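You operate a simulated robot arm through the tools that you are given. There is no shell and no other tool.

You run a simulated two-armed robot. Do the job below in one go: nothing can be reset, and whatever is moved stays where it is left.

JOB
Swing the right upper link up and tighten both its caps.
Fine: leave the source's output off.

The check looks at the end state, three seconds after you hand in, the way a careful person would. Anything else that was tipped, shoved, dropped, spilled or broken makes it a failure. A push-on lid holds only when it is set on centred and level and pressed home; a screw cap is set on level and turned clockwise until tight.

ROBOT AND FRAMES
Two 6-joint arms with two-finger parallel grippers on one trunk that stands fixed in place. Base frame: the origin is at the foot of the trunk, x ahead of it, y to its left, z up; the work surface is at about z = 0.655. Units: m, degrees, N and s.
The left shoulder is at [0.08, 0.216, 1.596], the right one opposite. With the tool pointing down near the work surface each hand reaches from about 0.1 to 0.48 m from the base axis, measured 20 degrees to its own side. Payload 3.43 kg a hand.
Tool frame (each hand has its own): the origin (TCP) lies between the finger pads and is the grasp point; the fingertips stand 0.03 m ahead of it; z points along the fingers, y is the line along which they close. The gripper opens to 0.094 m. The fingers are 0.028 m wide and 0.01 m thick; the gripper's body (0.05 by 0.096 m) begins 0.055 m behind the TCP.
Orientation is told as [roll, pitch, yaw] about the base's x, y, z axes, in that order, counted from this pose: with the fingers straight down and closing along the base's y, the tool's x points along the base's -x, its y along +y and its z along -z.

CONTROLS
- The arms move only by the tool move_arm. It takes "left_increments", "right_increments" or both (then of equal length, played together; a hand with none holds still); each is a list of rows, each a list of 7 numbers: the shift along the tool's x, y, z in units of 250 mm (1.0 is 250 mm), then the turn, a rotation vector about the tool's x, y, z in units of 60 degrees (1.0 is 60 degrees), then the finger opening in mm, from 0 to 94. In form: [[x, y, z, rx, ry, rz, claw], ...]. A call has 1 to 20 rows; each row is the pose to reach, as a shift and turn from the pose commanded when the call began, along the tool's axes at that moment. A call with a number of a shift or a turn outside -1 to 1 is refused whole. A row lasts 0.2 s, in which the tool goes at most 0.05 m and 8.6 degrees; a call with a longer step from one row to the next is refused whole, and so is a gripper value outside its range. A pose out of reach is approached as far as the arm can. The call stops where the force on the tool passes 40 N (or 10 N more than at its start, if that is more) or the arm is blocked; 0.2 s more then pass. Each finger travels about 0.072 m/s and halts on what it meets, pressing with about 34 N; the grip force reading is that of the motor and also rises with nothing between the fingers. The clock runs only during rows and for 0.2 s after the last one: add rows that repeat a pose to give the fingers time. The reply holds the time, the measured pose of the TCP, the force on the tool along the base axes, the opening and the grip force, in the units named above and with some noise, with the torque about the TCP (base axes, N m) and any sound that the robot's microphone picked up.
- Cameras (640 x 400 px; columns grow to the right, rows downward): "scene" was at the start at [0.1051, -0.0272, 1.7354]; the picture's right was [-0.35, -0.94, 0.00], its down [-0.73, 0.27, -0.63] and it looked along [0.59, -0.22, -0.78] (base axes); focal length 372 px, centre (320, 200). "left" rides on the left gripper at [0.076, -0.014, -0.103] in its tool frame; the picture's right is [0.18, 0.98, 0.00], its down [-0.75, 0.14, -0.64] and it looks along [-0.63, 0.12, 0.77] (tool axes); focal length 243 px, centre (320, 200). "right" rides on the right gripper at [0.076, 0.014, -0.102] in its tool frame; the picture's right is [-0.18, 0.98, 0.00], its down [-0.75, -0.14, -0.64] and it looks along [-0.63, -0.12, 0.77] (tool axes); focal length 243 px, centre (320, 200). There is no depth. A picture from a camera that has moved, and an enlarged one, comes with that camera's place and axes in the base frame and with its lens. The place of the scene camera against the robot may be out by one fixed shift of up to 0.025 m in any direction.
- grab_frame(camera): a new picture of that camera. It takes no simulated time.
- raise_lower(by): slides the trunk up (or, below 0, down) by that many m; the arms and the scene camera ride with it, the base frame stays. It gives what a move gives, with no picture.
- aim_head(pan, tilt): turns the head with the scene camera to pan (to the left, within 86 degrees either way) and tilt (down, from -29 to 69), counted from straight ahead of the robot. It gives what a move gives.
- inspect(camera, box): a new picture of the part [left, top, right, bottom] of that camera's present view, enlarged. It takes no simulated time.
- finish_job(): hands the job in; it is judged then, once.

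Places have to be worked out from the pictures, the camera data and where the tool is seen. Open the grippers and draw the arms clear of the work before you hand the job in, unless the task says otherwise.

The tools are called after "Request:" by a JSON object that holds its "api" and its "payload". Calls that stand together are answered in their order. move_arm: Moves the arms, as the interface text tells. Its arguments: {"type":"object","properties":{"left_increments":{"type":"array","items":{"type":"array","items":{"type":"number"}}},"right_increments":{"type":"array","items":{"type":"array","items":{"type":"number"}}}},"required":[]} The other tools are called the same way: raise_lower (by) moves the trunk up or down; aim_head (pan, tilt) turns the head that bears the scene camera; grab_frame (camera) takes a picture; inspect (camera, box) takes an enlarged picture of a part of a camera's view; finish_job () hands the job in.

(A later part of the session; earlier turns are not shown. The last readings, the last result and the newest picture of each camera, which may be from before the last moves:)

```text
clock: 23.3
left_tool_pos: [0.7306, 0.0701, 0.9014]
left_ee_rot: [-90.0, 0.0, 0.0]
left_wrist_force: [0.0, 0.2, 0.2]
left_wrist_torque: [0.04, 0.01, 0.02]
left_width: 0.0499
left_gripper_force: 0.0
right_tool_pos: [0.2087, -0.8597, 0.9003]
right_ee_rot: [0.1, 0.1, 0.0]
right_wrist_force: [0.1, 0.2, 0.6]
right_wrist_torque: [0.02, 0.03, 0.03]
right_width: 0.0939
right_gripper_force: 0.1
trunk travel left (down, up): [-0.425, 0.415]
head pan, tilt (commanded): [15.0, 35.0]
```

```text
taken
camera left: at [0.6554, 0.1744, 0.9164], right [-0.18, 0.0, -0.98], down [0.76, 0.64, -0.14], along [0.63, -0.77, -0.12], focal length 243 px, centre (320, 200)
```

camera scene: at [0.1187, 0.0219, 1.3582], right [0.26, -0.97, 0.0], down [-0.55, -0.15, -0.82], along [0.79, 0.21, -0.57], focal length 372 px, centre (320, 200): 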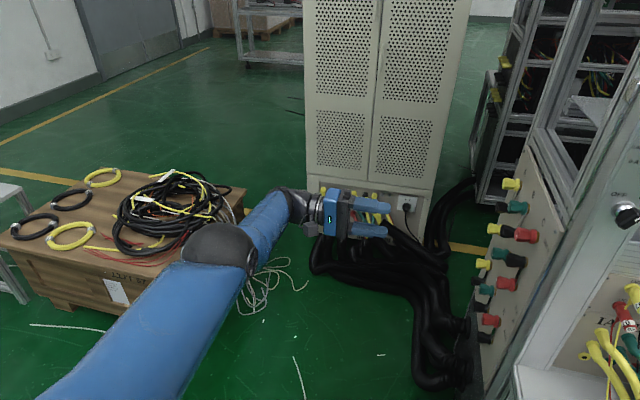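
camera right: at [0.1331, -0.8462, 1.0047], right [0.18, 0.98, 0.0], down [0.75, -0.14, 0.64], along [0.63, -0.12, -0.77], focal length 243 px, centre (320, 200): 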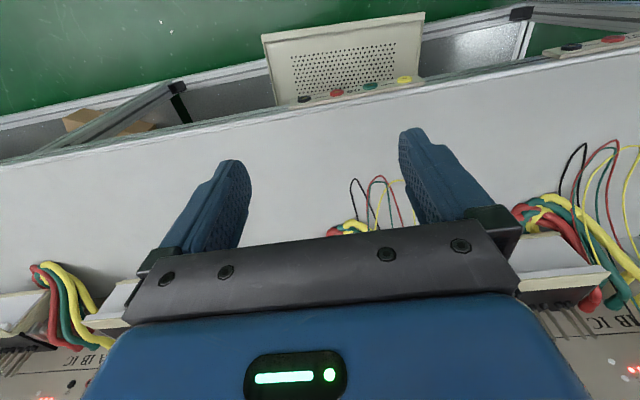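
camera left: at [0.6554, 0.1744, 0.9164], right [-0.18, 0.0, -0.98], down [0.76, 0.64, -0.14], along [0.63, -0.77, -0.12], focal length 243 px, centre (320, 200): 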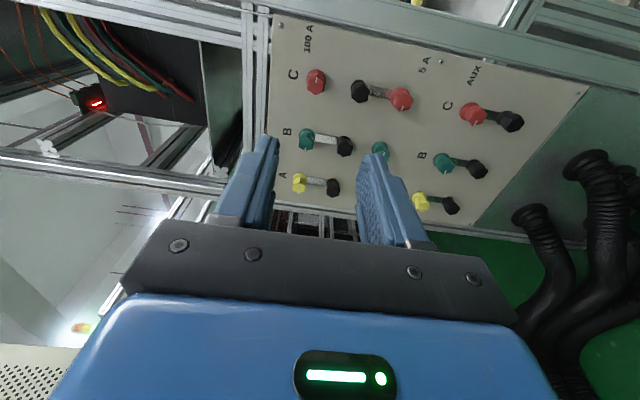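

The arm is nearly straight. I try a plain retreat toward the robot to get the elbow bent again.

Request:
{"api": "move_arm", "payload": {"left_increments": [[0.1, 0, 0, 0, 0, 0, 50], [0.2, 0, 0, 0, 0, 0, 50], [0.3, 0, 0, 0, 0, 0, 50], [0.4, 0, 0, 0, 0, 0, 50], [0.5, 0, -0.05, 0, 0, 0, 50]]}}

Request:
{"api": "grab_frame", "payload": {"camera": "scene"}}

```text
clock: 24.5
left_tool_pos: [0.7199, 0.0818, 0.8722]
left_ee_rot: [-90.0, 0.0, -0.1]
left_wrist_force: [0.0, 0.1, 0.2]
left_wrist_torque: [0.02, 0.05, 0.01]
left_width: 0.0501
left_gripper_force: 0.0
left hand out of reach, approached as far as the arm can: row 1, 2, 3, 4, 5
right_tool_pos: [0.2086, -0.8598, 0.9015]
right_ee_rot: [0.0, 0.0, -0.2]
right_wrist_force: [0.3, 0.8, -0.1]
right_wrist_torque: [-0.01, 0.01, -0.02]
right_width: 0.0939
right_gripper_force: 0.0
trunk travel left (down, up): [-0.425, 0.415]
head pan, tilt (commanded): [15.0, 35.0]
```

```text
taken
camera scene: at [0.1186, 0.022, 1.3582], right [0.26, -0.97, 0.0], down [-0.55, -0.15, -0.82], along [0.79, 0.21, -0.57], focal length 372 px, centre (320, 200)
```

scene: 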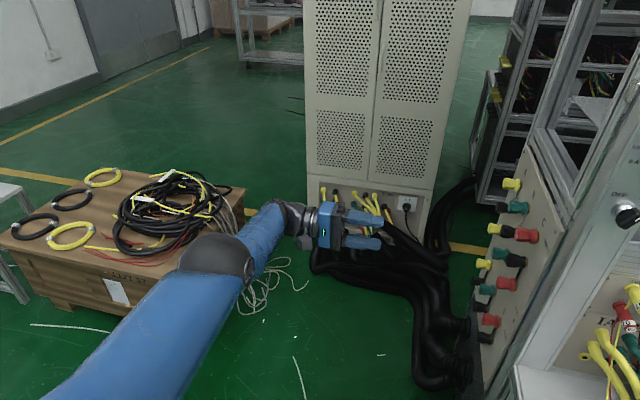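

It keeps sliding along its full-extension sphere (elbow straight). Moving upward should flex the elbow; I try that.

Request:
{"api": "move_arm", "payload": {"left_increments": [[0, -0.2, 0, 0, 0, 0, 50], [0, -0.4, 0, 0, 0, 0, 50], [0, -0.6, 0, 0, 0, 0, 50], [0, -0.8, 0, 0, 0, 0, 50], [0, -1.0, 0, 0, 0, 0, 50]]}}

Request:
{"api": "grab_frame", "payload": {"camera": "scene"}}

```text
clock: 25.7
left_tool_pos: [0.7562, 0.0831, 1.1244]
left_ee_rot: [-89.9, 0.0, -0.1]
left_wrist_force: [-0.9, 0.0, -0.4]
left_wrist_torque: [0.01, 0.04, -0.02]
left_width: 0.0499
left_gripper_force: 0.1
left hand out of reach, approached as far as the arm can: row 1, 2, 3, 4, 5
right_tool_pos: [0.2085, -0.8602, 0.9009]
right_ee_rot: [-0.1, -0.1, 0.0]
right_wrist_force: [-0.9, 0.9, -0.2]
right_wrist_torque: [0.0, -0.01, 0.0]
right_width: 0.094
right_gripper_force: 0.0
trunk travel left (down, up): [-0.425, 0.415]
head pan, tilt (commanded): [15.0, 35.0]
```

```text
taken
camera scene: at [0.1174, 0.0215, 1.3582], right [0.26, -0.97, 0.0], down [-0.55, -0.15, -0.82], along [0.79, 0.21, -0.57], focal length 372 px, centre (320, 200)
```

scene: 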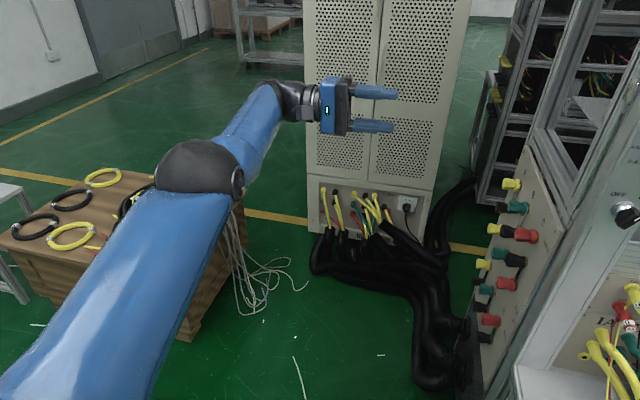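

The elbow is visibly bent now. I retreat inward in x.

Request:
{"api": "move_arm", "payload": {"left_increments": [[0.1, 0, 0, 0, 0, 0, 50], [0.2, 0, 0, 0, 0, 0, 50], [0.3, 0, 0, 0, 0, 0, 50], [0.4, 0, 0, 0, 0, 0, 50], [0.5, 0, -0.05, 0, 0, 0, 50]]}}

Request:
{"api": "grab_frame", "payload": {"camera": "scene"}}

```text
clock: 26.9
left_tool_pos: [0.7558, 0.0925, 1.1251]
left_ee_rot: [-90.0, 0.0, -0.2]
left_wrist_force: [-0.2, 1.1, 0.4]
left_wrist_torque: [0.05, 0.02, -0.04]
left_width: 0.0501
left_gripper_force: 0.0
left hand out of reach, approached as far as the arm can: row 1, 2, 3, 4, 5
right_tool_pos: [0.2093, -0.8588, 0.9011]
right_ee_rot: [0.0, 0.0, 0.0]
right_wrist_force: [0.0, -0.2, -0.4]
right_wrist_torque: [-0.04, 0.03, -0.01]
right_width: 0.0939
right_gripper_force: 0.1
trunk travel left (down, up): [-0.425, 0.415]
head pan, tilt (commanded): [15.0, 35.0]
```

```text
taken
camera scene: at [0.1187, 0.0222, 1.3582], right [0.26, -0.97, 0.0], down [-0.55, -0.15, -0.82], along [0.79, 0.21, -0.57], focal length 372 px, centre (320, 200)
```

scene: 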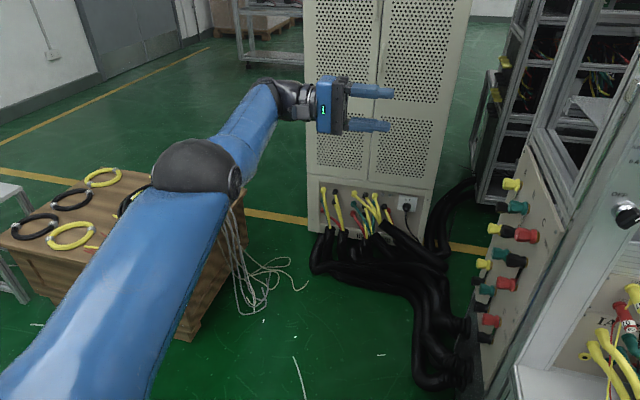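

Still stuck although not fully straight, so some other joint limit holds it. I try relaxing the pose by rolling the hand back toward pointing down in this free space.

Request:
{"api": "move_arm", "payload": {"left_increments": [[0, 0, 0, -0.125, 0, 0, 50], [0, 0, 0, -0.25, 0, 0, 50], [0, 0, 0, -0.375, 0, 0, 50], [0, 0, 0, -0.5, 0, 0, 50], [0, 0, 0, -0.625, 0, 0, 50], [0, 0, 0, -0.75, 0, 0, 50]]}}

Request:
{"api": "grab_frame", "payload": {"camera": "scene"}}

```text
clock: 28.3
left_tool_pos: [0.7423, 0.0927, 1.1208]
left_ee_rot: [-44.8, 0.0, 0.0]
left_wrist_force: [0.7, 0.1, 0.0]
left_wrist_torque: [0.04, -0.05, -0.03]
left_width: 0.0501
left_gripper_force: 0.0
left hand out of reach, approached as far as the arm can: row 3, 4, 5, 6
right_tool_pos: [0.2096, -0.8601, 0.9013]
right_ee_rot: [0.0, 0.1, 0.0]
right_wrist_force: [-0.2, -0.8, 0.8]
right_wrist_torque: [0.0, 0.01, 0.0]
right_width: 0.0941
right_gripper_force: 0.0
trunk travel left (down, up): [-0.425, 0.415]
head pan, tilt (commanded): [15.0, 35.0]
```

```text
taken
camera scene: at [0.1186, 0.0214, 1.3582], right [0.26, -0.97, 0.0], down [-0.55, -0.15, -0.82], along [0.79, 0.21, -0.57], focal length 372 px, centre (320, 200)
```

scene: 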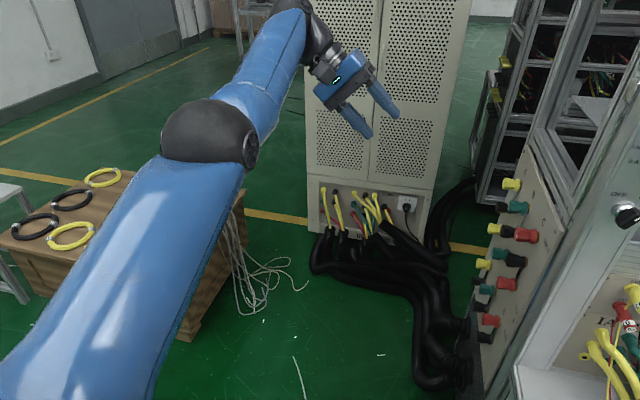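

Roll worked with x easing to 0.742. Now I try retreating in x again.

Request:
{"api": "move_arm", "payload": {"left_increments": [[0.1, 0, 0, 0, 0, 0, 50], [0.2, 0, 0, 0, 0, 0, 50], [0.3, 0, 0, 0, 0, 0, 50], [0.4, 0, 0, 0, 0, 0, 50], [0.5, 0, 0, 0, 0, 0, 50]]}}

Request:
{"api": "grab_frame", "payload": {"camera": "scene"}}

```text
clock: 29.5
left_tool_pos: [0.7365, 0.0934, 1.1303]
left_ee_rot: [-45.1, 0.1, -0.1]
left_wrist_force: [-0.3, -0.4, -0.1]
left_wrist_torque: [0.02, -0.01, 0.01]
left_width: 0.0499
left_gripper_force: 0.0
left hand out of reach, approached as far as the arm can: row 1, 2, 3, 4, 5
right_tool_pos: [0.21, -0.8586, 0.9006]
right_ee_rot: [0.0, 0.0, 0.0]
right_wrist_force: [0.3, 0.4, 0.4]
right_wrist_torque: [0.02, -0.01, -0.01]
right_width: 0.0942
right_gripper_force: 0.1
trunk travel left (down, up): [-0.425, 0.415]
head pan, tilt (commanded): [15.0, 35.0]
```

```text
taken
camera scene: at [0.1189, 0.022, 1.3582], right [0.26, -0.97, 0.0], down [-0.55, -0.15, -0.82], along [0.79, 0.21, -0.57], focal length 372 px, centre (320, 200)
```

scene: 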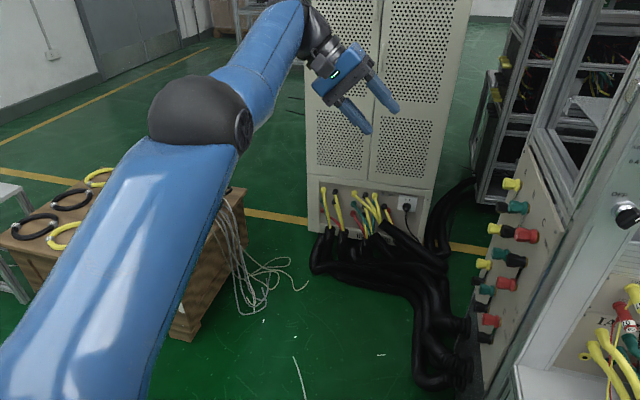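

The readings fit a straight elbow (wrist on a sphere of about 0.705 m around a pivot near (0.06, 0.20, 1.10)), where straight-line commands cannot re-bend it. Pitching the hand forward/up with TCP held should flex the elbow, so I do that in free space while easing back.

Request:
{"api": "move_arm", "payload": {"left_increments": [[0, 0, 0, 0, -0.0884, 0.0884, 50], [0, 0, 0, 0, -0.1768, 0.1768, 50], [0, 0, 0, 0, -0.265, 0.265, 50], [0.03, 0, 0, 0, -0.3535, 0.3535, 50], [0.06, 0, 0, 0, -0.442, 0.442, 50], [0.1, 0, 0, 0, -0.53, 0.53, 50], [0.15, 0, 0, 0, -0.619, 0.619, 50], [0.2, 0, 0, 0, -0.707, 0.707, 50]]}}

Request:
{"api": "grab_frame", "payload": {"camera": "scene"}}

```text
clock: 31.3
left_tool_pos: [0.7725, 0.095, 1.4055]
left_ee_rot: [-44.7, -59.6, -0.1]
left_wrist_force: [1.0, 0.4, -0.7]
left_wrist_torque: [-0.03, 0.04, -0.08]
left_width: 0.0501
left_gripper_force: 0.1
left hand out of reach, approached as far as the arm can: row 1, 2, 3, 4, 5, 6, 7, 8
right_tool_pos: [0.2155, -0.8593, 0.9006]
right_ee_rot: [0.0, 0.3, 0.2]
right_wrist_force: [1.0, 0.2, -0.5]
right_wrist_torque: [-0.01, 0.05, -0.01]
right_width: 0.0942
right_gripper_force: 0.0
trunk travel left (down, up): [-0.425, 0.415]
head pan, tilt (commanded): [15.0, 35.0]
```

```text
taken
camera scene: at [0.1248, 0.0226, 1.3574], right [0.26, -0.97, 0.0], down [-0.56, -0.15, -0.82], along [0.79, 0.21, -0.58], focal length 372 px, centre (320, 200)
```

scene: 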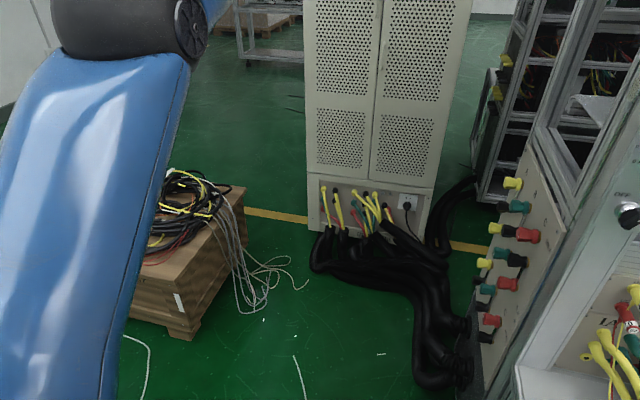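

The whole arm lifted instead of flexing (wrist still at 0.706 m from the pivot), so the elbow wants to bend the other way. I reverse the pitch while bringing the hand back down and inward.

Request:
{"api": "move_arm", "payload": {"left_increments": [[0.12, 0.029, 0.029, 0, 0.0884, -0.0884, 50], [0.24, 0.058, 0.058, 0, 0.1768, -0.1768, 50], [0.36, 0.087, 0.087, 0, 0.265, -0.265, 50], [0.48, 0.116, 0.116, 0, 0.3535, -0.3535, 50], [0.6, 0.145, 0.145, 0, 0.442, -0.442, 50], [0.72, 0.174, 0.174, 0, 0.53, -0.53, 50], [0.84, 0.203, 0.203, 0, 0.619, -0.619, 50], [0.966, 0.232, 0.232, 0, 0.707, -0.707, 50]]}}

Request:
{"api": "grab_frame", "payload": {"camera": "scene"}}

```text
clock: 33.1
left_tool_pos: [0.7259, 0.0947, 1.1629]
left_ee_rot: [-45.0, 0.2, 0.1]
left_wrist_force: [-0.9, 0.6, -1.1]
left_wrist_torque: [0.02, -0.01, 0.02]
left_width: 0.05
left_gripper_force: 0.2
left hand out of reach, approached as far as the arm can: row 1, 2, 3, 4, 5, 6, 7, 8
right_tool_pos: [0.2094, -0.8588, 0.9012]
right_ee_rot: [-0.1, 0.0, 0.0]
right_wrist_force: [-0.4, -0.5, -0.1]
right_wrist_torque: [-0.03, 0.0, 0.02]
right_width: 0.0939
right_gripper_force: 0.0
trunk travel left (down, up): [-0.425, 0.415]
head pan, tilt (commanded): [15.0, 35.0]
```

```text
taken
camera scene: at [0.118, 0.0222, 1.3583], right [0.26, -0.97, 0.0], down [-0.55, -0.15, -0.82], along [0.79, 0.21, -0.57], focal length 372 px, centre (320, 200)
```

scene: 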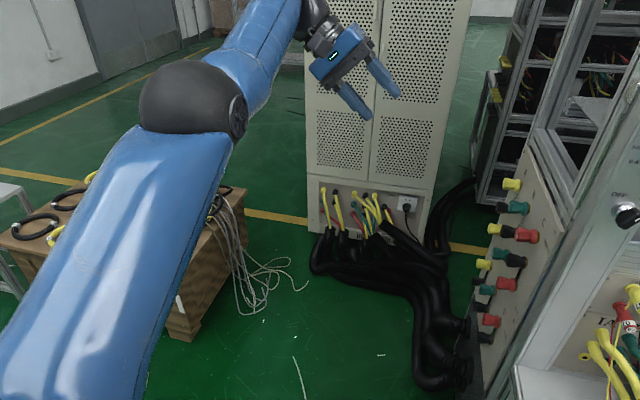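

Re-fitting the readings: the elbow has slipped past straight to the wrong (over-extended) side by ~16° and sits at that limit, so inward commands only push it further there. Fix: first reach outward to straighten it, then pitch the hand up while coming inward so it folds to the proper side.

Request:
{"api": "move_arm", "payload": {"left_increments": [[-0.0572, -0.0116, -0.014, 0, 0, 0, 50], [-0.1144, -0.0236, -0.0276, 0, 0, 0, 50], [-0.1144, -0.0236, -0.0276, 0, 0, 0, 50], [-0.0852, -0.0064, -0.0048, 0, -0.0943, 0.0943, 50], [-0.1032, -0.0056, -0.0024, 0, -0.1885, 0.1885, 50], [-0.0996, -0.0084, -0.002, 0, -0.2828, 0.2828, 50], [-0.072, -0.0144, -0.0048, 0, -0.377, 0.377, 50], [-0.0388, -0.0268, -0.014, 0, -0.4714, 0.4714, 50], [0.0564, -0.0072, 0.0096, 0, -0.4714, 0.4714, 50], [0.0564, -0.0072, 0.0096, 0, -0.4714, 0.4714, 50]]}}

Request:
{"api": "grab_frame", "payload": {"camera": "scene"}}

```text
clock: 35.3
left_tool_pos: [0.7983, 0.0964, 1.183]
left_ee_rot: [-44.8, -29.6, -0.4]
left_wrist_force: [0.3, 0.2, -0.4]
left_wrist_torque: [-0.01, -0.01, 0.03]
left_width: 0.0503
left_gripper_force: 0.1
left hand out of reach, approached as far as the arm can: row 1, 2, 3, 5, 6, 7, 8, 9, 10
right_tool_pos: [0.2084, -0.8591, 0.9014]
right_ee_rot: [0.0, 0.1, 0.0]
right_wrist_force: [-0.2, 0.0, 0.4]
right_wrist_torque: [0.03, -0.02, 0.02]
right_width: 0.0941
right_gripper_force: 0.1
trunk travel left (down, up): [-0.425, 0.415]
head pan, tilt (commanded): [15.0, 35.0]
```

```text
taken
camera scene: at [0.1187, 0.022, 1.3582], right [0.26, -0.97, 0.0], down [-0.55, -0.15, -0.82], along [0.79, 0.21, -0.57], focal length 372 px, centre (320, 200)
```

scene: 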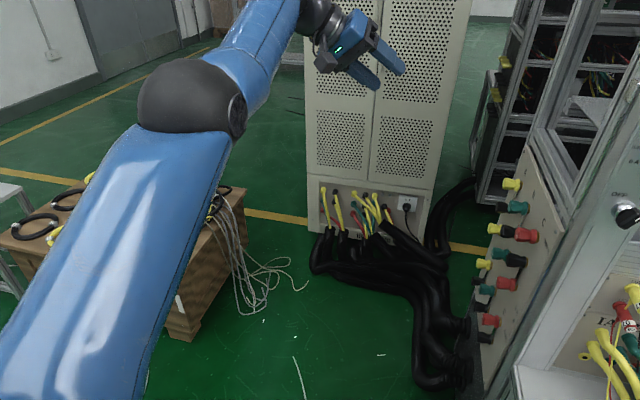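

My revised reading: with the hand aimed this way the wrist joints have limits (about 110° bend, ~92° forearm roll), and the elbow escaped to its over-extended side. I'll swing the straight arm down to a low elevation with the hand rolled −45°, where the wrist has ample room, then fold the elbow properly there.

Request:
{"api": "move_arm", "payload": {"left_increments": [[0.028, 0.122, 0.14, 0, 0.066, -0.066, 50], [0.135, 0.232, 0.25, 0, 0.1367, -0.1367, 50], [0.252, 0.334, 0.352, 0, 0.2074, -0.2074, 50], [0.376, 0.43, 0.448, 0, 0.2781, -0.2781, 50], [0.508, 0.518, 0.537, 0, 0.3488, -0.3488, 50], [0.597, 0.622, 0.64, 0, 0.3488, -0.3488, 50], [0.694, 0.721, 0.74, 0, 0.3488, -0.3488, 50], [0.785, 0.803, 0.821, 0, 0.3488, -0.3488, 50]]}}

Request:
{"api": "grab_frame", "payload": {"camera": "scene"}}

```text
clock: 37.1
left_tool_pos: [0.7553, 0.0951, 0.8486]
left_ee_rot: [-44.9, -0.1, -0.4]
left_wrist_force: [-0.1, 0.3, 0.0]
left_wrist_torque: [0.02, 0.01, 0.01]
left_width: 0.0499
left_gripper_force: 0.1
left hand out of reach, approached as far as the arm can: row 1, 2, 3, 4, 5, 6, 7, 8
right_tool_pos: [0.2086, -0.8602, 0.9023]
right_ee_rot: [0.0, 0.0, 0.0]
right_wrist_force: [-0.6, 0.0, -0.1]
right_wrist_torque: [-0.02, -0.01, 0.0]
right_width: 0.0937
right_gripper_force: 0.0
trunk travel left (down, up): [-0.425, 0.415]
head pan, tilt (commanded): [15.0, 35.0]
```

```text
taken
camera scene: at [0.1181, 0.0218, 1.3583], right [0.26, -0.97, 0.0], down [-0.55, -0.15, -0.82], along [0.79, 0.21, -0.57], focal length 372 px, centre (320, 200)
```

scene: 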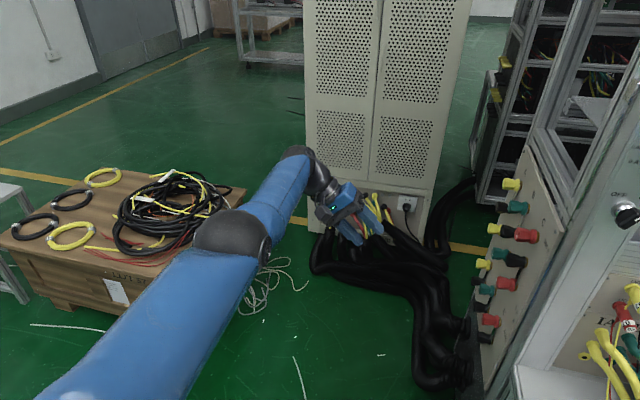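

The arm is straight and low now (wrist radius 0.684). From here I pitch the hand up while pulling inward and down, to fold the elbow to the lower side.

Request:
{"api": "move_arm", "payload": {"left_increments": [[-0.026, 0.0509, 0.0509, 0, -0.0943, 0.0943, 50], [0.0264, 0.1179, 0.1219, 0, -0.1885, 0.1885, 50], [0.1052, 0.1652, 0.1736, 0, -0.2828, 0.2828, 50], [0.2592, 0.2212, 0.2336, 0, -0.2828, 0.2828, 50], [0.4304, 0.2924, 0.3094, 0, -0.2828, 0.2828, 50]]}}

Request:
{"api": "grab_frame", "payload": {"camera": "scene"}}

```text
clock: 38.3
left_tool_pos: [0.7753, 0.0981, 0.7206]
left_ee_rot: [-45.0, -24.0, -0.6]
left_wrist_force: [-0.3, -0.4, -0.2]
left_wrist_torque: [-0.02, 0.0, -0.02]
left_width: 0.0498
left_gripper_force: 0.0
left hand out of reach, approached as far as the arm can: row 1, 2, 3, 4, 5
right_tool_pos: [0.2095, -0.86, 0.9002]
right_ee_rot: [-0.1, 0.0, 0.1]
right_wrist_force: [0.1, -0.2, -0.6]
right_wrist_torque: [-0.01, 0.0, -0.01]
right_width: 0.094
right_gripper_force: 0.1
trunk travel left (down, up): [-0.425, 0.415]
head pan, tilt (commanded): [15.0, 35.0]
```

```text
taken
camera scene: at [0.1191, 0.0223, 1.3582], right [0.26, -0.97, 0.0], down [-0.55, -0.15, -0.82], along [0.79, 0.21, -0.57], focal length 372 px, centre (320, 200)
```

scene: 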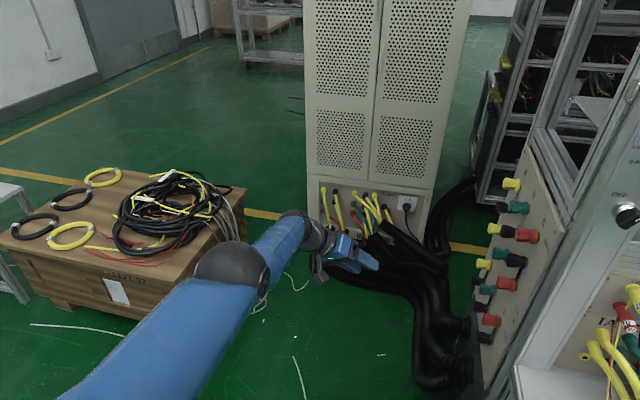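

Wrist radius is 0.686 (fully straight). I zoom on the elbow to see which side it is bent.

Request:
{"api": "inspect", "payload": {"camera": "scene", "box": [60, 180, 380, 380]}}

```text
2.00 times, centred on (220, 280) of scene
camera zoom: at [0.1191, 0.0223, 1.3582], right [0.26, -0.97, 0.0], down [-0.55, -0.15, -0.82], along [0.79, 0.21, -0.57], focal length 744 px, centre (520, 40)
```

zoom: 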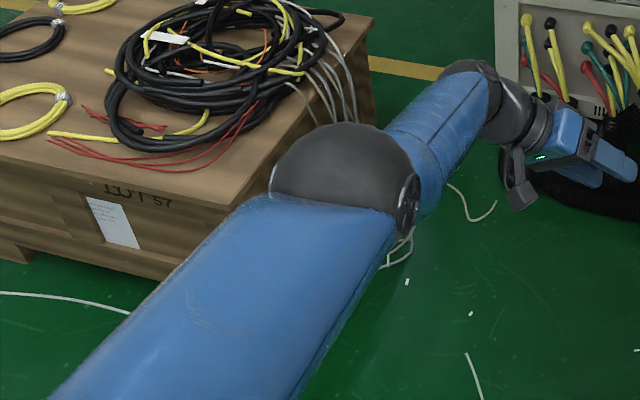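

Still exactly straight. I'll keep the wrist point fixed while pitching the hand up ~42° (this adds elbow flexion), then draw inward in the same call.

Request:
{"api": "move_arm", "payload": {"left_increments": [[-0.0808, -0.0044, -0.0044, 0, -0.099, 0.099, 50], [-0.1596, -0.0168, -0.0168, 0, -0.198, 0.198, 50], [-0.2348, -0.0372, -0.0372, 0, -0.297, 0.297, 50], [-0.3052, -0.0656, -0.0656, 0, -0.396, 0.396, 50], [-0.3692, -0.1004, -0.1004, 0, -0.495, 0.495, 50], [-0.378, -0.1528, -0.1504, 0, -0.5656, 0.5656, 50], [-0.332, -0.226, -0.2196, 0, -0.6127, 0.6127, 50], [-0.248, -0.2888, -0.2776, 0, -0.6127, 0.6127, 50], [-0.1636, -0.352, -0.3352, 0, -0.6127, 0.6127, 50]]}}

Request:
{"api": "grab_frame", "payload": {"camera": "scene"}}

```text
clock: 40.5
left_tool_pos: [0.7617, 0.0953, 0.7743]
left_ee_rot: [-45.9, -66.1, 0.5]
left_wrist_force: [-0.3, 0.7, -0.4]
left_wrist_torque: [-0.03, -0.01, -0.02]
left_width: 0.0496
left_gripper_force: 0.0
left hand out of reach, approached as far as the arm can: row 6, 7
right_tool_pos: [0.2076, -0.8606, 0.9001]
right_ee_rot: [0.0, 0.1, -0.1]
right_wrist_force: [-0.4, 0.2, 0.6]
right_wrist_torque: [0.01, 0.01, 0.0]
right_width: 0.0941
right_gripper_force: 0.1
trunk travel left (down, up): [-0.425, 0.415]
head pan, tilt (commanded): [15.0, 35.0]
stopped in row 9 (left hand): the arm was blocked; the commanded pose is now the measured one
```

```text
taken
camera scene: at [0.1176, 0.0208, 1.3582], right [0.26, -0.97, 0.0], down [-0.55, -0.15, -0.82], along [0.79, 0.21, -0.57], focal length 372 px, centre (320, 200)
```

scene: 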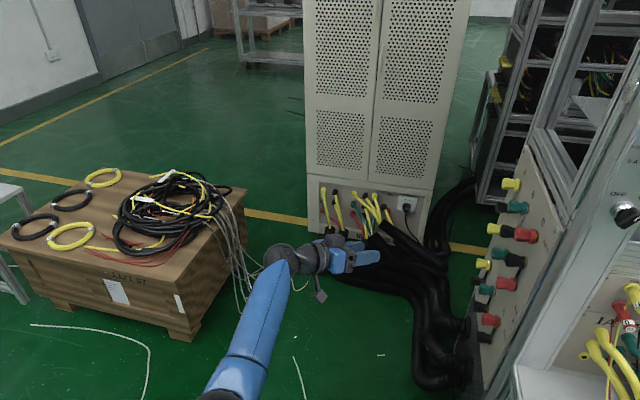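

The elbow is folded properly again (wrist radius 0.616). Now I turn the hand toward the working orientation — pointing at the panel but yawed 25° toward +x, which keeps the wrist within reach — while lifting it, in two gentle calls.

Request:
{"api": "move_arm", "payload": {"left_increments": [[-0.087, -0.043, -0.03, 0.0316, 0.005, -0.0896, 50], [-0.173, -0.087, -0.06, 0.0632, 0.0101, -0.1792, 50], [-0.26, -0.13, -0.09, 0.0948, 0.0151, -0.2688, 50], [-0.347, -0.174, -0.119, 0.1265, 0.0202, -0.3585, 50], [-0.434, -0.217, -0.149, 0.1581, 0.0252, -0.4481, 50], [-0.52, -0.261, -0.179, 0.1897, 0.0303, -0.5377, 50], [-0.607, -0.304, -0.209, 0.2213, 0.0353, -0.6273, 50]]}}

Request:
{"api": "grab_frame", "payload": {"camera": "scene"}}

```text
clock: 42.1
left_tool_pos: [0.7398, 0.0817, 0.952]
left_ee_rot: [-78.5, -31.5, 24.2]
left_wrist_force: [0.2, 0.1, 0.3]
left_wrist_torque: [-0.01, 0.01, -0.02]
left_width: 0.0501
left_gripper_force: 0.0
right_tool_pos: [0.209, -0.8597, 0.9007]
right_ee_rot: [0.0, 0.0, 0.0]
right_wrist_force: [0.2, 0.1, 0.0]
right_wrist_torque: [-0.02, -0.01, 0.0]
right_width: 0.094
right_gripper_force: 0.1
trunk travel left (down, up): [-0.425, 0.415]
head pan, tilt (commanded): [15.0, 35.0]
```

```text
taken
camera scene: at [0.1185, 0.0218, 1.3582], right [0.26, -0.97, 0.0], down [-0.55, -0.15, -0.82], along [0.79, 0.21, -0.57], focal length 372 px, centre (320, 200)
```

scene: 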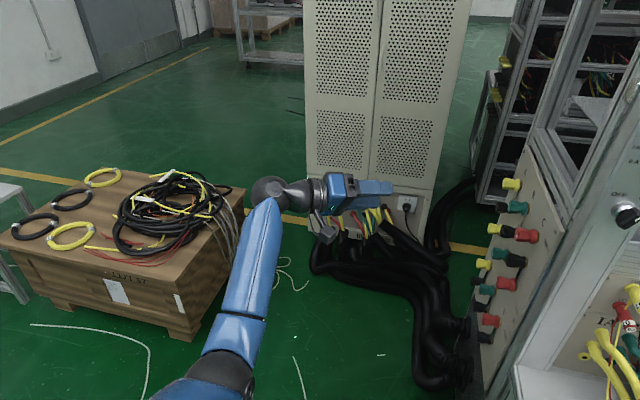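

All rows were reached. I complete the turn and lift the hand to about (0.69, 0.02, 1.13).

Request:
{"api": "move_arm", "payload": {"left_increments": [[-0.022, -0.128, -0.003, 0.0306, 0.0049, -0.0868, 50], [-0.044, -0.255, -0.005, 0.0612, 0.0098, -0.1736, 50], [-0.066, -0.383, -0.008, 0.0919, 0.0147, -0.2604, 50], [-0.088, -0.511, -0.011, 0.1225, 0.0195, -0.3471, 50], [-0.11, -0.638, -0.013, 0.1531, 0.0244, -0.4339, 50], [-0.132, -0.766, -0.016, 0.1837, 0.0293, -0.5207, 50]]}}

Request:
{"api": "grab_frame", "payload": {"camera": "scene"}}

Request:
{"api": "grab_frame", "payload": {"camera": "left"}}

Request:
{"api": "grab_frame", "payload": {"camera": "right"}}

```text
clock: 43.5
left_tool_pos: [0.6898, 0.0214, 1.1303]
left_ee_rot: [-90.3, -0.2, 25.5]
left_wrist_force: [0.1, -0.4, 0.2]
left_wrist_torque: [-0.02, -0.01, 0.03]
left_width: 0.0501
left_gripper_force: 0.0
right_tool_pos: [0.2082, -0.8593, 0.9007]
right_ee_rot: [0.1, 0.0, 0.0]
right_wrist_force: [-0.6, 0.1, 0.5]
right_wrist_torque: [0.03, 0.0, 0.03]
right_width: 0.0938
right_gripper_force: 0.0
trunk travel left (down, up): [-0.425, 0.415]
head pan, tilt (commanded): [15.0, 35.0]
```

```text
taken
camera scene: at [0.1182, 0.0215, 1.3582], right [0.26, -0.97, 0.0], down [-0.55, -0.15, -0.82], along [0.79, 0.21, -0.57], focal length 372 px, centre (320, 200)
```

scene: 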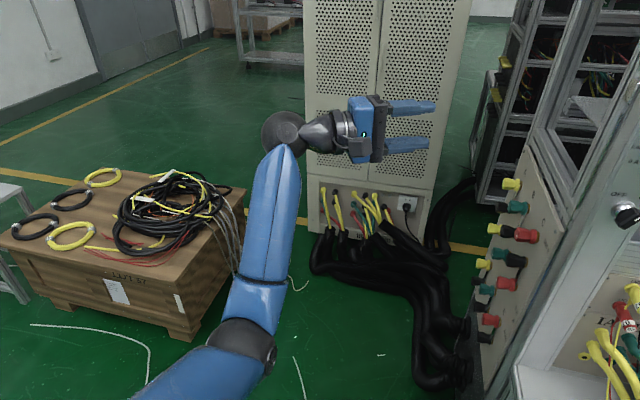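

```text
taken
camera left: at [0.5776, 0.0827, 1.1444], right [-0.16, -0.08, -0.98], down [0.4, 0.9, -0.14], along [0.9, -0.42, -0.11], focal length 243 px, centre (320, 200)
```

left: 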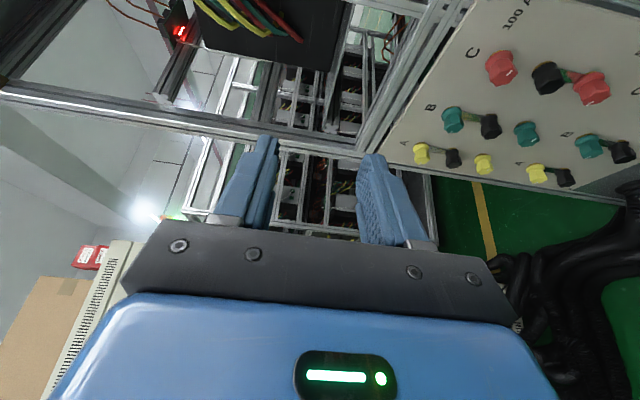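

```text
taken
camera right: at [0.1327, -0.8466, 1.0045], right [0.18, 0.98, 0.0], down [0.75, -0.14, 0.64], along [0.63, -0.12, -0.77], focal length 243 px, centre (320, 200)
```

right: 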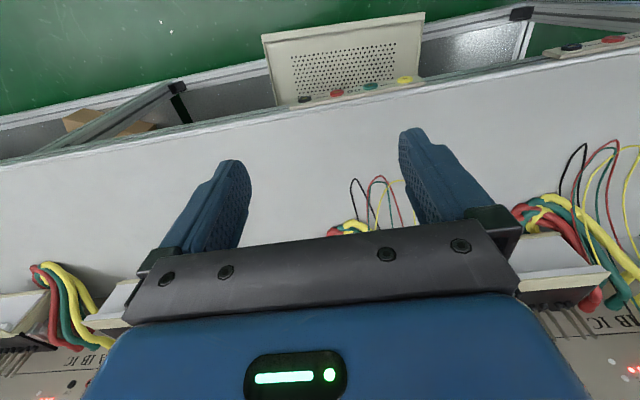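

The left arm is in a good bent posture, hand yawed toward the panel. Now I roll the right hand 45° outward and lift it, so that it stays above table height when the trunk goes lower.

Request:
{"api": "move_arm", "payload": {"right_increments": [[0, -0.06, 0, 0.125, 0, 0, 94], [0, -0.12, 0, 0.25, 0, 0, 94], [0, -0.12, -0.08, 0.375, 0, 0, 94], [0, -0.12, -0.2, 0.5, 0, 0, 94], [0, -0.12, -0.36, 0.625, 0, 0, 94], [0, -0.12, -0.54, 0.75, 0, 0, 94], [0, -0.12, -0.72, 0.75, 0, 0, 94], [0, -0.12, -0.9, 0.75, 0, 0, 94]]}}

Request:
{"api": "aim_head", "payload": {"pan": -75, "tilt": 35}}

Request:
{"api": "grab_frame", "payload": {"camera": "scene"}}

Request:
{"api": "grab_frame", "payload": {"camera": "right"}}

```text
clock: 45.3
left_tool_pos: [0.6901, 0.0231, 1.1294]
left_ee_rot: [-90.2, -0.2, 25.6]
left_wrist_force: [0.2, -0.4, 0.9]
left_wrist_torque: [0.0, -0.01, 0.0]
left_width: 0.0501
left_gripper_force: 0.1
right_tool_pos: [0.2089, -0.8878, 1.128]
right_ee_rot: [-45.0, 0.0, 0.0]
right_wrist_force: [-0.3, 1.3, 0.1]
right_wrist_torque: [-0.01, -0.01, -0.02]
right_width: 0.094
right_gripper_force: 0.0
trunk travel left (down, up): [-0.425, 0.415]
head pan, tilt (commanded): [15.0, 35.0]
```

```text
clock: 46.9
left_tool_pos: [0.6902, 0.0218, 1.1291]
left_ee_rot: [-90.2, -0.3, 25.6]
left_wrist_force: [0.5, -0.1, 0.5]
left_wrist_torque: [-0.01, 0.0, -0.02]
left_width: 0.0497
left_gripper_force: 0.1
right_tool_pos: [0.2083, -0.8889, 1.1273]
right_ee_rot: [-44.9, 0.0, 0.0]
right_wrist_force: [-0.9, -0.1, -0.3]
right_wrist_torque: [0.02, -0.04, -0.01]
right_width: 0.0942
right_gripper_force: 0.0
trunk travel left (down, up): [-0.425, 0.415]
head pan, tilt (commanded): [-75.0, 35.0]
```

```text
taken
camera scene: at [0.0564, -0.0858, 1.3582], right [-0.97, -0.26, 0.0], down [-0.15, 0.55, -0.82], along [0.21, -0.79, -0.57], focal length 372 px, centre (320, 200)
```

scene: 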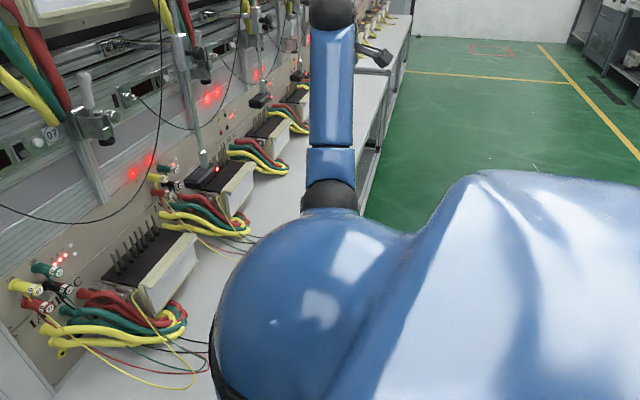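

```text
taken
camera right: at [0.1327, -0.8075, 1.1899], right [0.18, 0.69, -0.7], down [0.75, 0.35, 0.55], along [0.63, -0.63, -0.46], focal length 243 px, centre (320, 200)
```

right: 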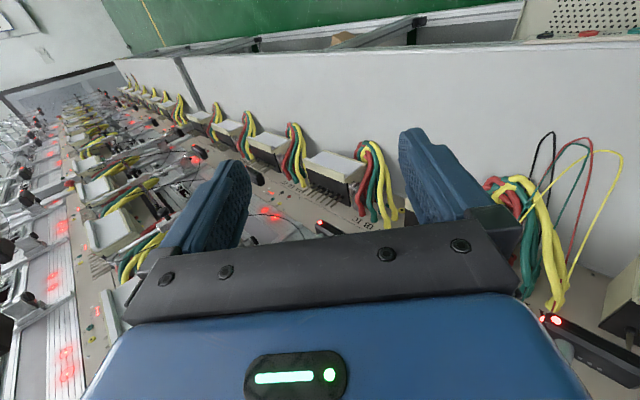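

The right hand and elbow are clear, but the right elbow would come close to the table edge when lowered. I shift the right hand 0.13 m back first, then lower the trunk in steps.

Request:
{"api": "move_arm", "payload": {"right_increments": [[0.13, -0.01, 0.01, 0, 0, 0, 94], [0.26, -0.02, 0.02, 0, 0, 0, 94], [0.39, -0.03, 0.03, 0, 0, 0, 94], [0.52, -0.042, 0.042, 0, 0, 0, 94]]}}

Request:
{"api": "raise_lower", "payload": {"by": -0.17}}

Request:
{"api": "grab_frame", "payload": {"camera": "scene"}}

Request:
{"api": "grab_frame", "payload": {"camera": "right"}}

Request:
{"api": "grab_frame", "payload": {"camera": "left"}}

```text
clock: 47.9
left_tool_pos: [0.6889, 0.0218, 1.1295]
left_ee_rot: [-90.2, -0.3, 25.7]
left_wrist_force: [-0.7, 0.1, 0.3]
left_wrist_torque: [0.0, 0.01, 0.03]
left_width: 0.05
left_gripper_force: 0.0
right_tool_pos: [0.077, -0.9027, 1.1273]
right_ee_rot: [-45.0, -0.1, 0.0]
right_wrist_force: [0.0, 0.1, 0.2]
right_wrist_torque: [-0.02, 0.0, 0.01]
right_width: 0.0941
right_gripper_force: 0.0
trunk travel left (down, up): [-0.425, 0.415]
head pan, tilt (commanded): [-75.0, 35.0]
```

```text
clock: 49.8
left_tool_pos: [0.6898, 0.0213, 0.9595]
left_ee_rot: [-90.3, -0.3, 25.6]
left_wrist_force: [0.8, -0.6, 0.1]
left_wrist_torque: [-0.02, -0.01, -0.02]
left_width: 0.0501
left_gripper_force: 0.0
right_tool_pos: [0.0785, -0.9038, 0.9571]
right_ee_rot: [-45.0, 0.0, 0.0]
right_wrist_force: [-0.5, 0.4, -1.2]
right_wrist_torque: [0.02, 0.01, 0.03]
right_width: 0.0938
right_gripper_force: 0.1
trunk travel left (down, up): [-0.255, 0.585]
head pan, tilt (commanded): [-75.0, 35.0]
```

```text
taken
camera scene: at [0.0562, -0.0858, 1.1882], right [-0.97, -0.26, 0.0], down [-0.15, 0.55, -0.82], along [0.21, -0.79, -0.57], focal length 372 px, centre (320, 200)
```

scene: 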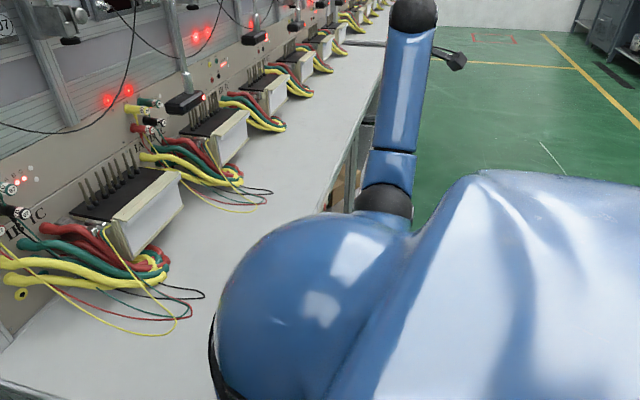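

```text
taken
camera right: at [0.0025, -0.8223, 1.02], right [0.18, 0.69, -0.7], down [0.75, 0.35, 0.55], along [0.63, -0.63, -0.46], focal length 243 px, centre (320, 200)
```

right: 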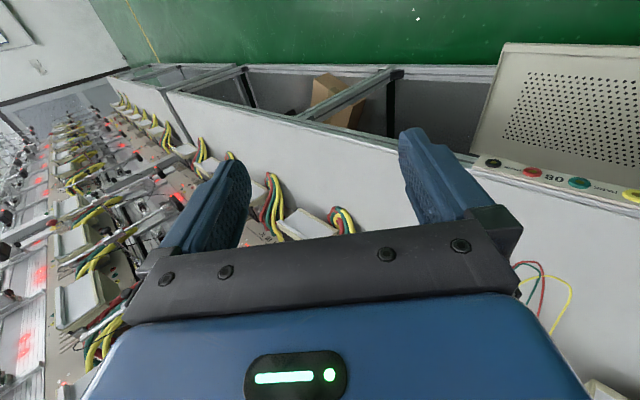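

```text
taken
camera left: at [0.5779, 0.0833, 0.9737], right [-0.16, -0.08, -0.98], down [0.4, 0.9, -0.14], along [0.9, -0.42, -0.11], focal length 243 px, centre (320, 200)
```

left: 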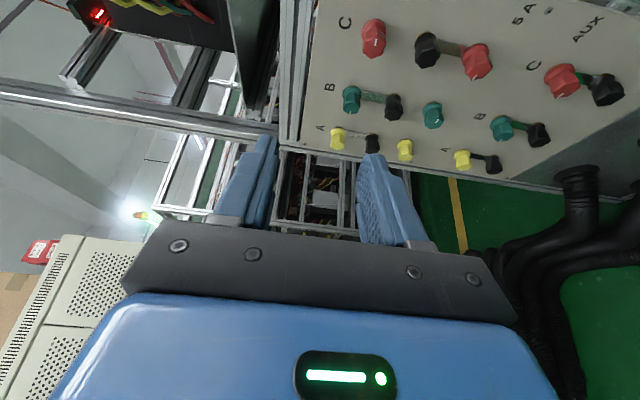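

All clear. I lower the trunk by another 0.16 m.

Request:
{"api": "raise_lower", "payload": {"by": -0.16}}

Request:
{"api": "aim_head", "payload": {"pan": -14, "tilt": 22}}

Request:
{"api": "grab_frame", "payload": {"camera": "scene"}}

Request:
{"api": "grab_frame", "payload": {"camera": "left"}}

```text
clock: 51.7
left_tool_pos: [0.6906, 0.0233, 0.7997]
left_ee_rot: [-90.2, -0.3, 25.6]
left_wrist_force: [-0.1, 1.0, 0.2]
left_wrist_torque: [0.01, 0.0, -0.01]
left_width: 0.05
left_gripper_force: 0.0
right_tool_pos: [0.0788, -0.9039, 0.7963]
right_ee_rot: [-45.1, 0.0, 0.0]
right_wrist_force: [-0.4, -0.2, -0.1]
right_wrist_torque: [-0.02, 0.01, 0.0]
right_width: 0.094
right_gripper_force: 0.0
trunk travel left (down, up): [-0.095, 0.745]
head pan, tilt (commanded): [-75.0, 35.0]
```

```text
clock: 53.0
left_tool_pos: [0.6914, 0.0227, 0.7977]
left_ee_rot: [-90.2, -0.2, 25.6]
left_wrist_force: [0.8, 0.1, 0.0]
left_wrist_torque: [-0.03, 0.01, 0.02]
left_width: 0.0497
left_gripper_force: 0.0
right_tool_pos: [0.079, -0.9038, 0.7976]
right_ee_rot: [-44.9, 0.0, 0.0]
right_wrist_force: [0.2, 0.3, -0.2]
right_wrist_torque: [-0.02, 0.01, 0.02]
right_width: 0.094
right_gripper_force: 0.1
trunk travel left (down, up): [-0.095, 0.745]
head pan, tilt (commanded): [-14.0, 22.0]
```

```text
taken
camera scene: at [0.1235, -0.0233, 1.0488], right [-0.24, -0.97, 0.0], down [-0.36, 0.09, -0.93], along [0.9, -0.22, -0.38], focal length 372 px, centre (320, 200)
```

scene: 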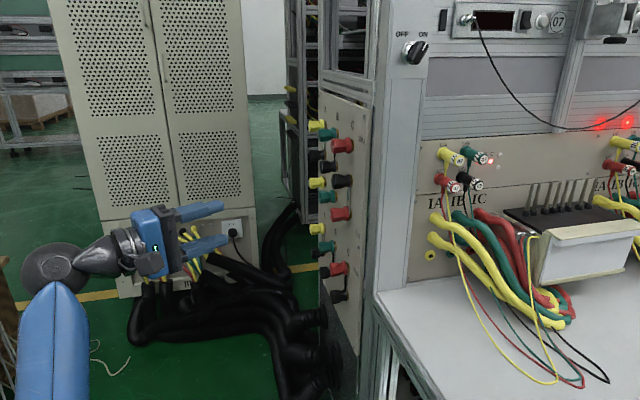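

```text
taken
camera left: at [0.5781, 0.0832, 0.8135], right [-0.16, -0.08, -0.98], down [0.4, 0.9, -0.14], along [0.9, -0.42, -0.11], focal length 243 px, centre (320, 200)
```

left: 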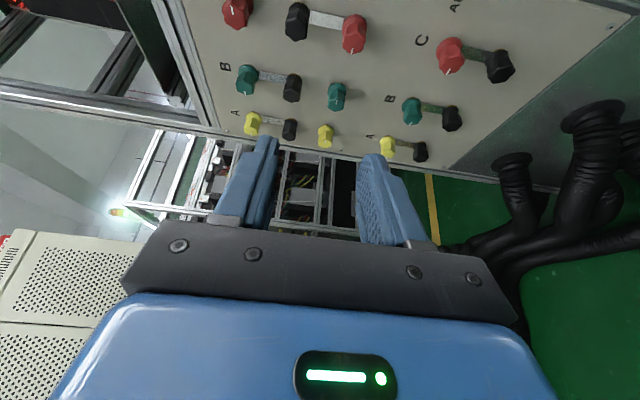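

The trunk is now low enough, and the scene camera sees the posts nearly side-on together with the hand (output knob reads OFF, to be left alone). I enlarge both views to fix the cap positions precisely.

Request:
{"api": "inspect", "payload": {"camera": "left", "box": [210, 0, 410, 125]}}

Request:
{"api": "inspect", "payload": {"camera": "scene", "box": [290, 100, 386, 160]}}

Request:
{"api": "inspect", "payload": {"camera": "scene", "box": [290, 160, 386, 220]}}

```text
3.20 times, centred on (310, 62) of left
camera zoom: at [0.5781, 0.0832, 0.8135], right [-0.16, -0.08, -0.98], down [0.4, 0.9, -0.14], along [0.9, -0.42, -0.11], focal length 776 px, centre (352, 640)
```

zoom: 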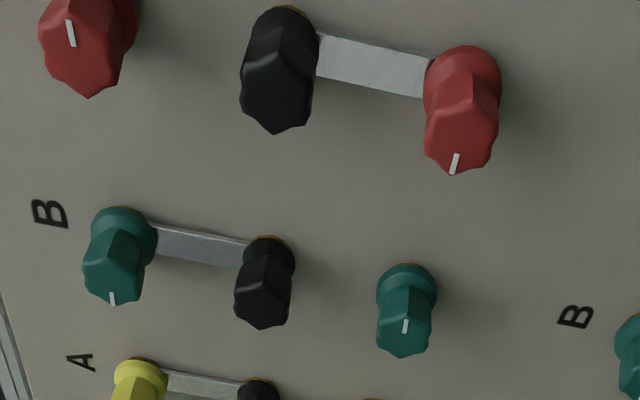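

```text
6.67 times, centred on (338, 130) of scene
camera zoom: at [0.1235, -0.0233, 1.0488], right [-0.24, -0.97, 0.0], down [-0.36, 0.09, -0.93], along [0.9, -0.22, -0.38], focal length 2481 px, centre (200, 667)
```

zoom: 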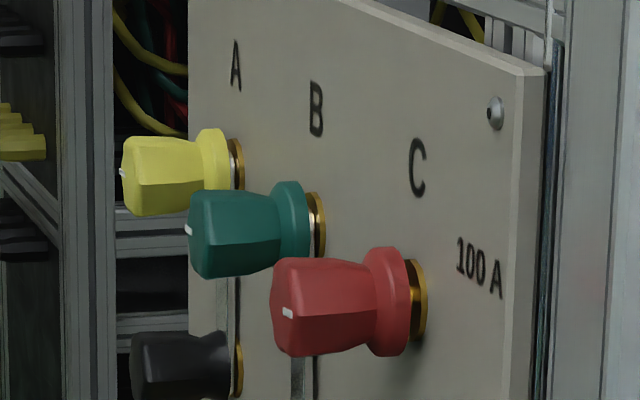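

```text
6.67 times, centred on (338, 190) of scene
camera zoom: at [0.1235, -0.0233, 1.0488], right [-0.24, -0.97, 0.0], down [-0.36, 0.09, -0.93], along [0.9, -0.22, -0.38], focal length 2481 px, centre (200, 267)
```

zoom: 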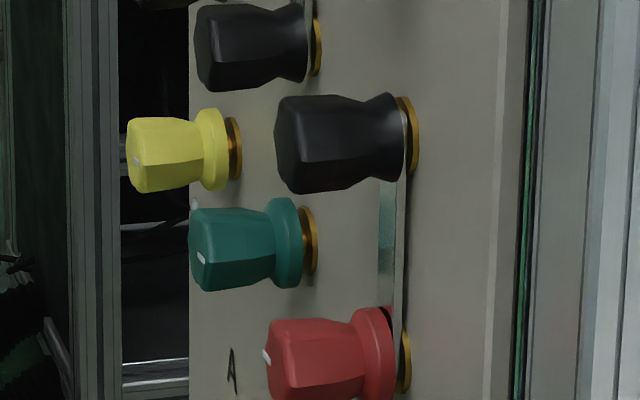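

I look at the 5A end of the link and its cap from the side.

Request:
{"api": "inspect", "payload": {"camera": "scene", "box": [316, 195, 364, 225]}}

Request:
{"api": "inspect", "payload": {"camera": "scene", "box": [316, 165, 364, 195]}}

Request:
{"api": "inspect", "payload": {"camera": "scene", "box": [316, 130, 364, 160]}}

Request:
{"api": "inspect", "payload": {"camera": "scene", "box": [304, 120, 352, 150]}}

```text
13.33 times, centred on (340, 210) of scene
camera zoom: at [0.1235, -0.0233, 1.0488], right [-0.24, -0.97, 0.0], down [-0.36, 0.09, -0.93], along [0.9, -0.22, -0.38], focal length 4963 px, centre (53, 67)
```

zoom: 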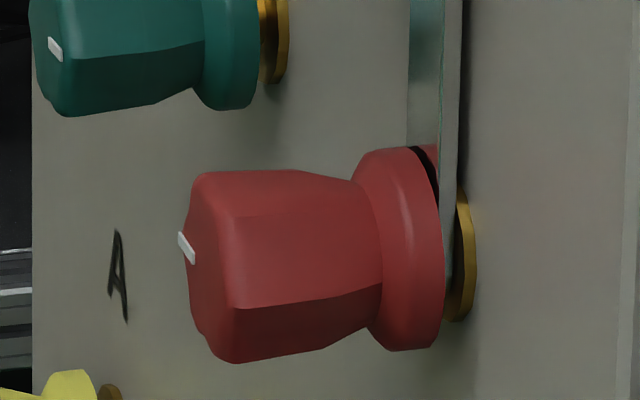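

```text
13.33 times, centred on (340, 180) of scene
camera zoom: at [0.1235, -0.0233, 1.0488], right [-0.24, -0.97, 0.0], down [-0.36, 0.09, -0.93], along [0.9, -0.22, -0.38], focal length 4963 px, centre (53, 467)
```

zoom: 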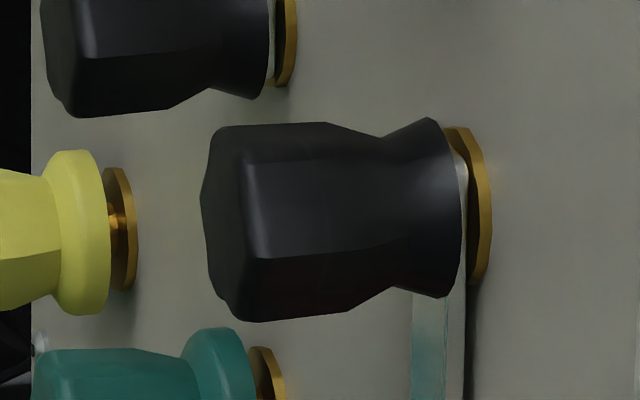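

```text
13.33 times, centred on (340, 145) of scene
camera zoom: at [0.1235, -0.0233, 1.0488], right [-0.24, -0.97, 0.0], down [-0.36, 0.09, -0.93], along [0.9, -0.22, -0.38], focal length 4963 px, centre (53, 933)
```

zoom: 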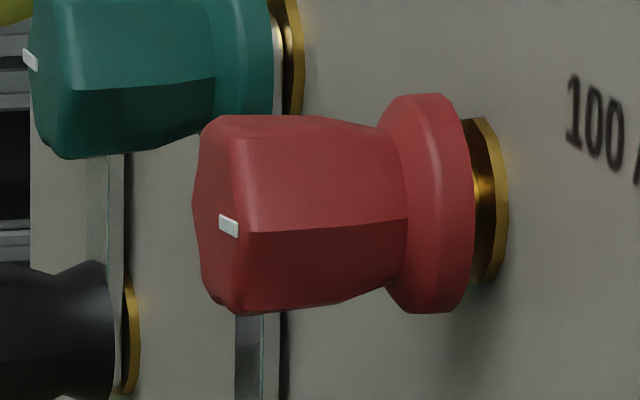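

```text
13.33 times, centred on (328, 135) of scene
camera zoom: at [0.1235, -0.0233, 1.0488], right [-0.24, -0.97, 0.0], down [-0.36, 0.09, -0.93], along [0.9, -0.22, -0.38], focal length 4963 px, centre (213, 1067)
```

zoom: 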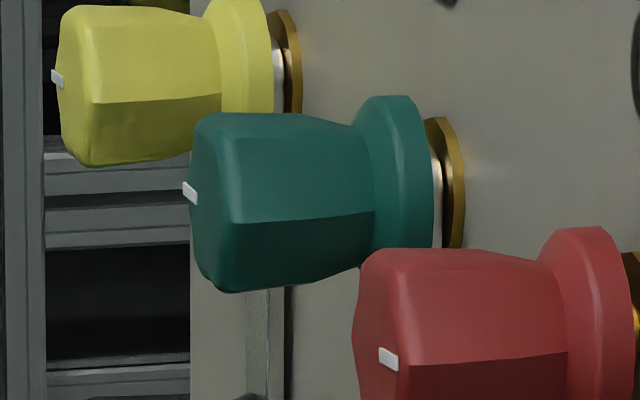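

Refined positions: C posts at x≈0.755, z≈0.767 (5A), 0.834 (black), 0.902 (100A), knob faces at y≈−0.206. I move to a pre-grasp point 6 cm short of the 5A cap along the finger direction.

Request:
{"api": "move_arm", "payload": {"left_increments": [[0.034, 0.024, 0.124, 0, 0, 0, 45], [0.069, 0.048, 0.248, 0, 0, 0, 45], [0.103, 0.073, 0.373, 0, 0, 0, 45], [0.138, 0.097, 0.497, 0, 0, 0, 45], [0.172, 0.121, 0.621, 0, 0, 0, 45]]}}

Request:
{"api": "grab_frame", "payload": {"camera": "scene"}}

Request:
{"api": "inspect", "payload": {"camera": "scene", "box": [220, 140, 380, 240]}}

Request:
{"api": "grab_frame", "payload": {"camera": "left"}}

```text
clock: 54.2
left_tool_pos: [0.7193, -0.1364, 0.7686]
left_ee_rot: [-90.2, -0.3, 25.6]
left_wrist_force: [-0.2, 0.1, -0.7]
left_wrist_torque: [0.04, -0.03, 0.01]
left_width: 0.0449
left_gripper_force: 0.1
right_tool_pos: [0.0782, -0.9041, 0.7962]
right_ee_rot: [-45.0, 0.1, 0.0]
right_wrist_force: [0.0, 0.0, -0.6]
right_wrist_torque: [0.0, 0.01, 0.0]
right_width: 0.094
right_gripper_force: 0.1
trunk travel left (down, up): [-0.095, 0.745]
head pan, tilt (commanded): [-14.0, 22.0]
```

```text
taken
camera scene: at [0.1235, -0.0237, 1.0488], right [-0.24, -0.97, 0.0], down [-0.36, 0.09, -0.93], along [0.9, -0.22, -0.37], focal length 372 px, centre (320, 200)
```

scene: 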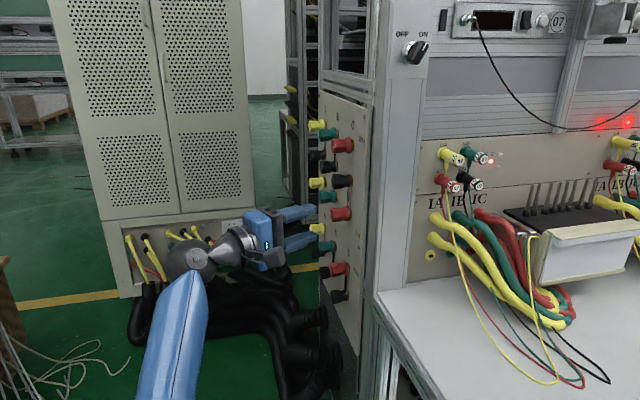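

```text
4.00 times, centred on (300, 190) of scene
camera zoom: at [0.1235, -0.0237, 1.0488], right [-0.24, -0.97, 0.0], down [-0.36, 0.09, -0.93], along [0.9, -0.22, -0.37], focal length 1489 px, centre (400, 240)
```

zoom: 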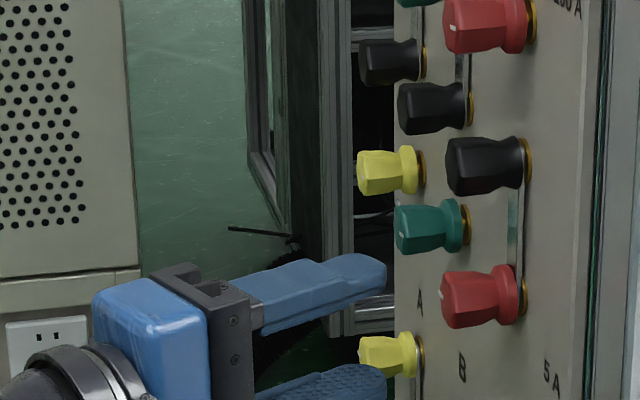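

```text
taken
camera left: at [0.6063, -0.0766, 0.783], right [-0.16, -0.08, -0.98], down [0.4, 0.9, -0.14], along [0.9, -0.42, -0.11], focal length 243 px, centre (320, 200)
```

left: 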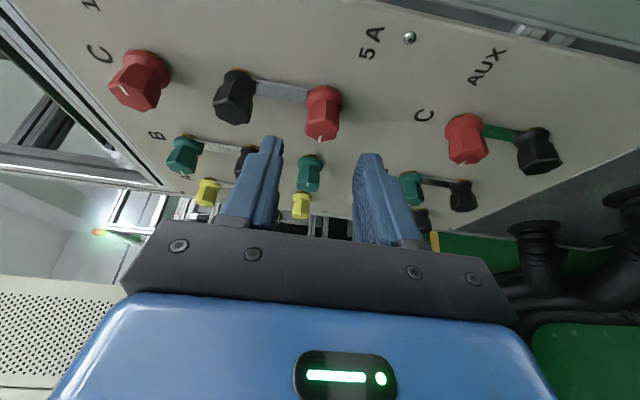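

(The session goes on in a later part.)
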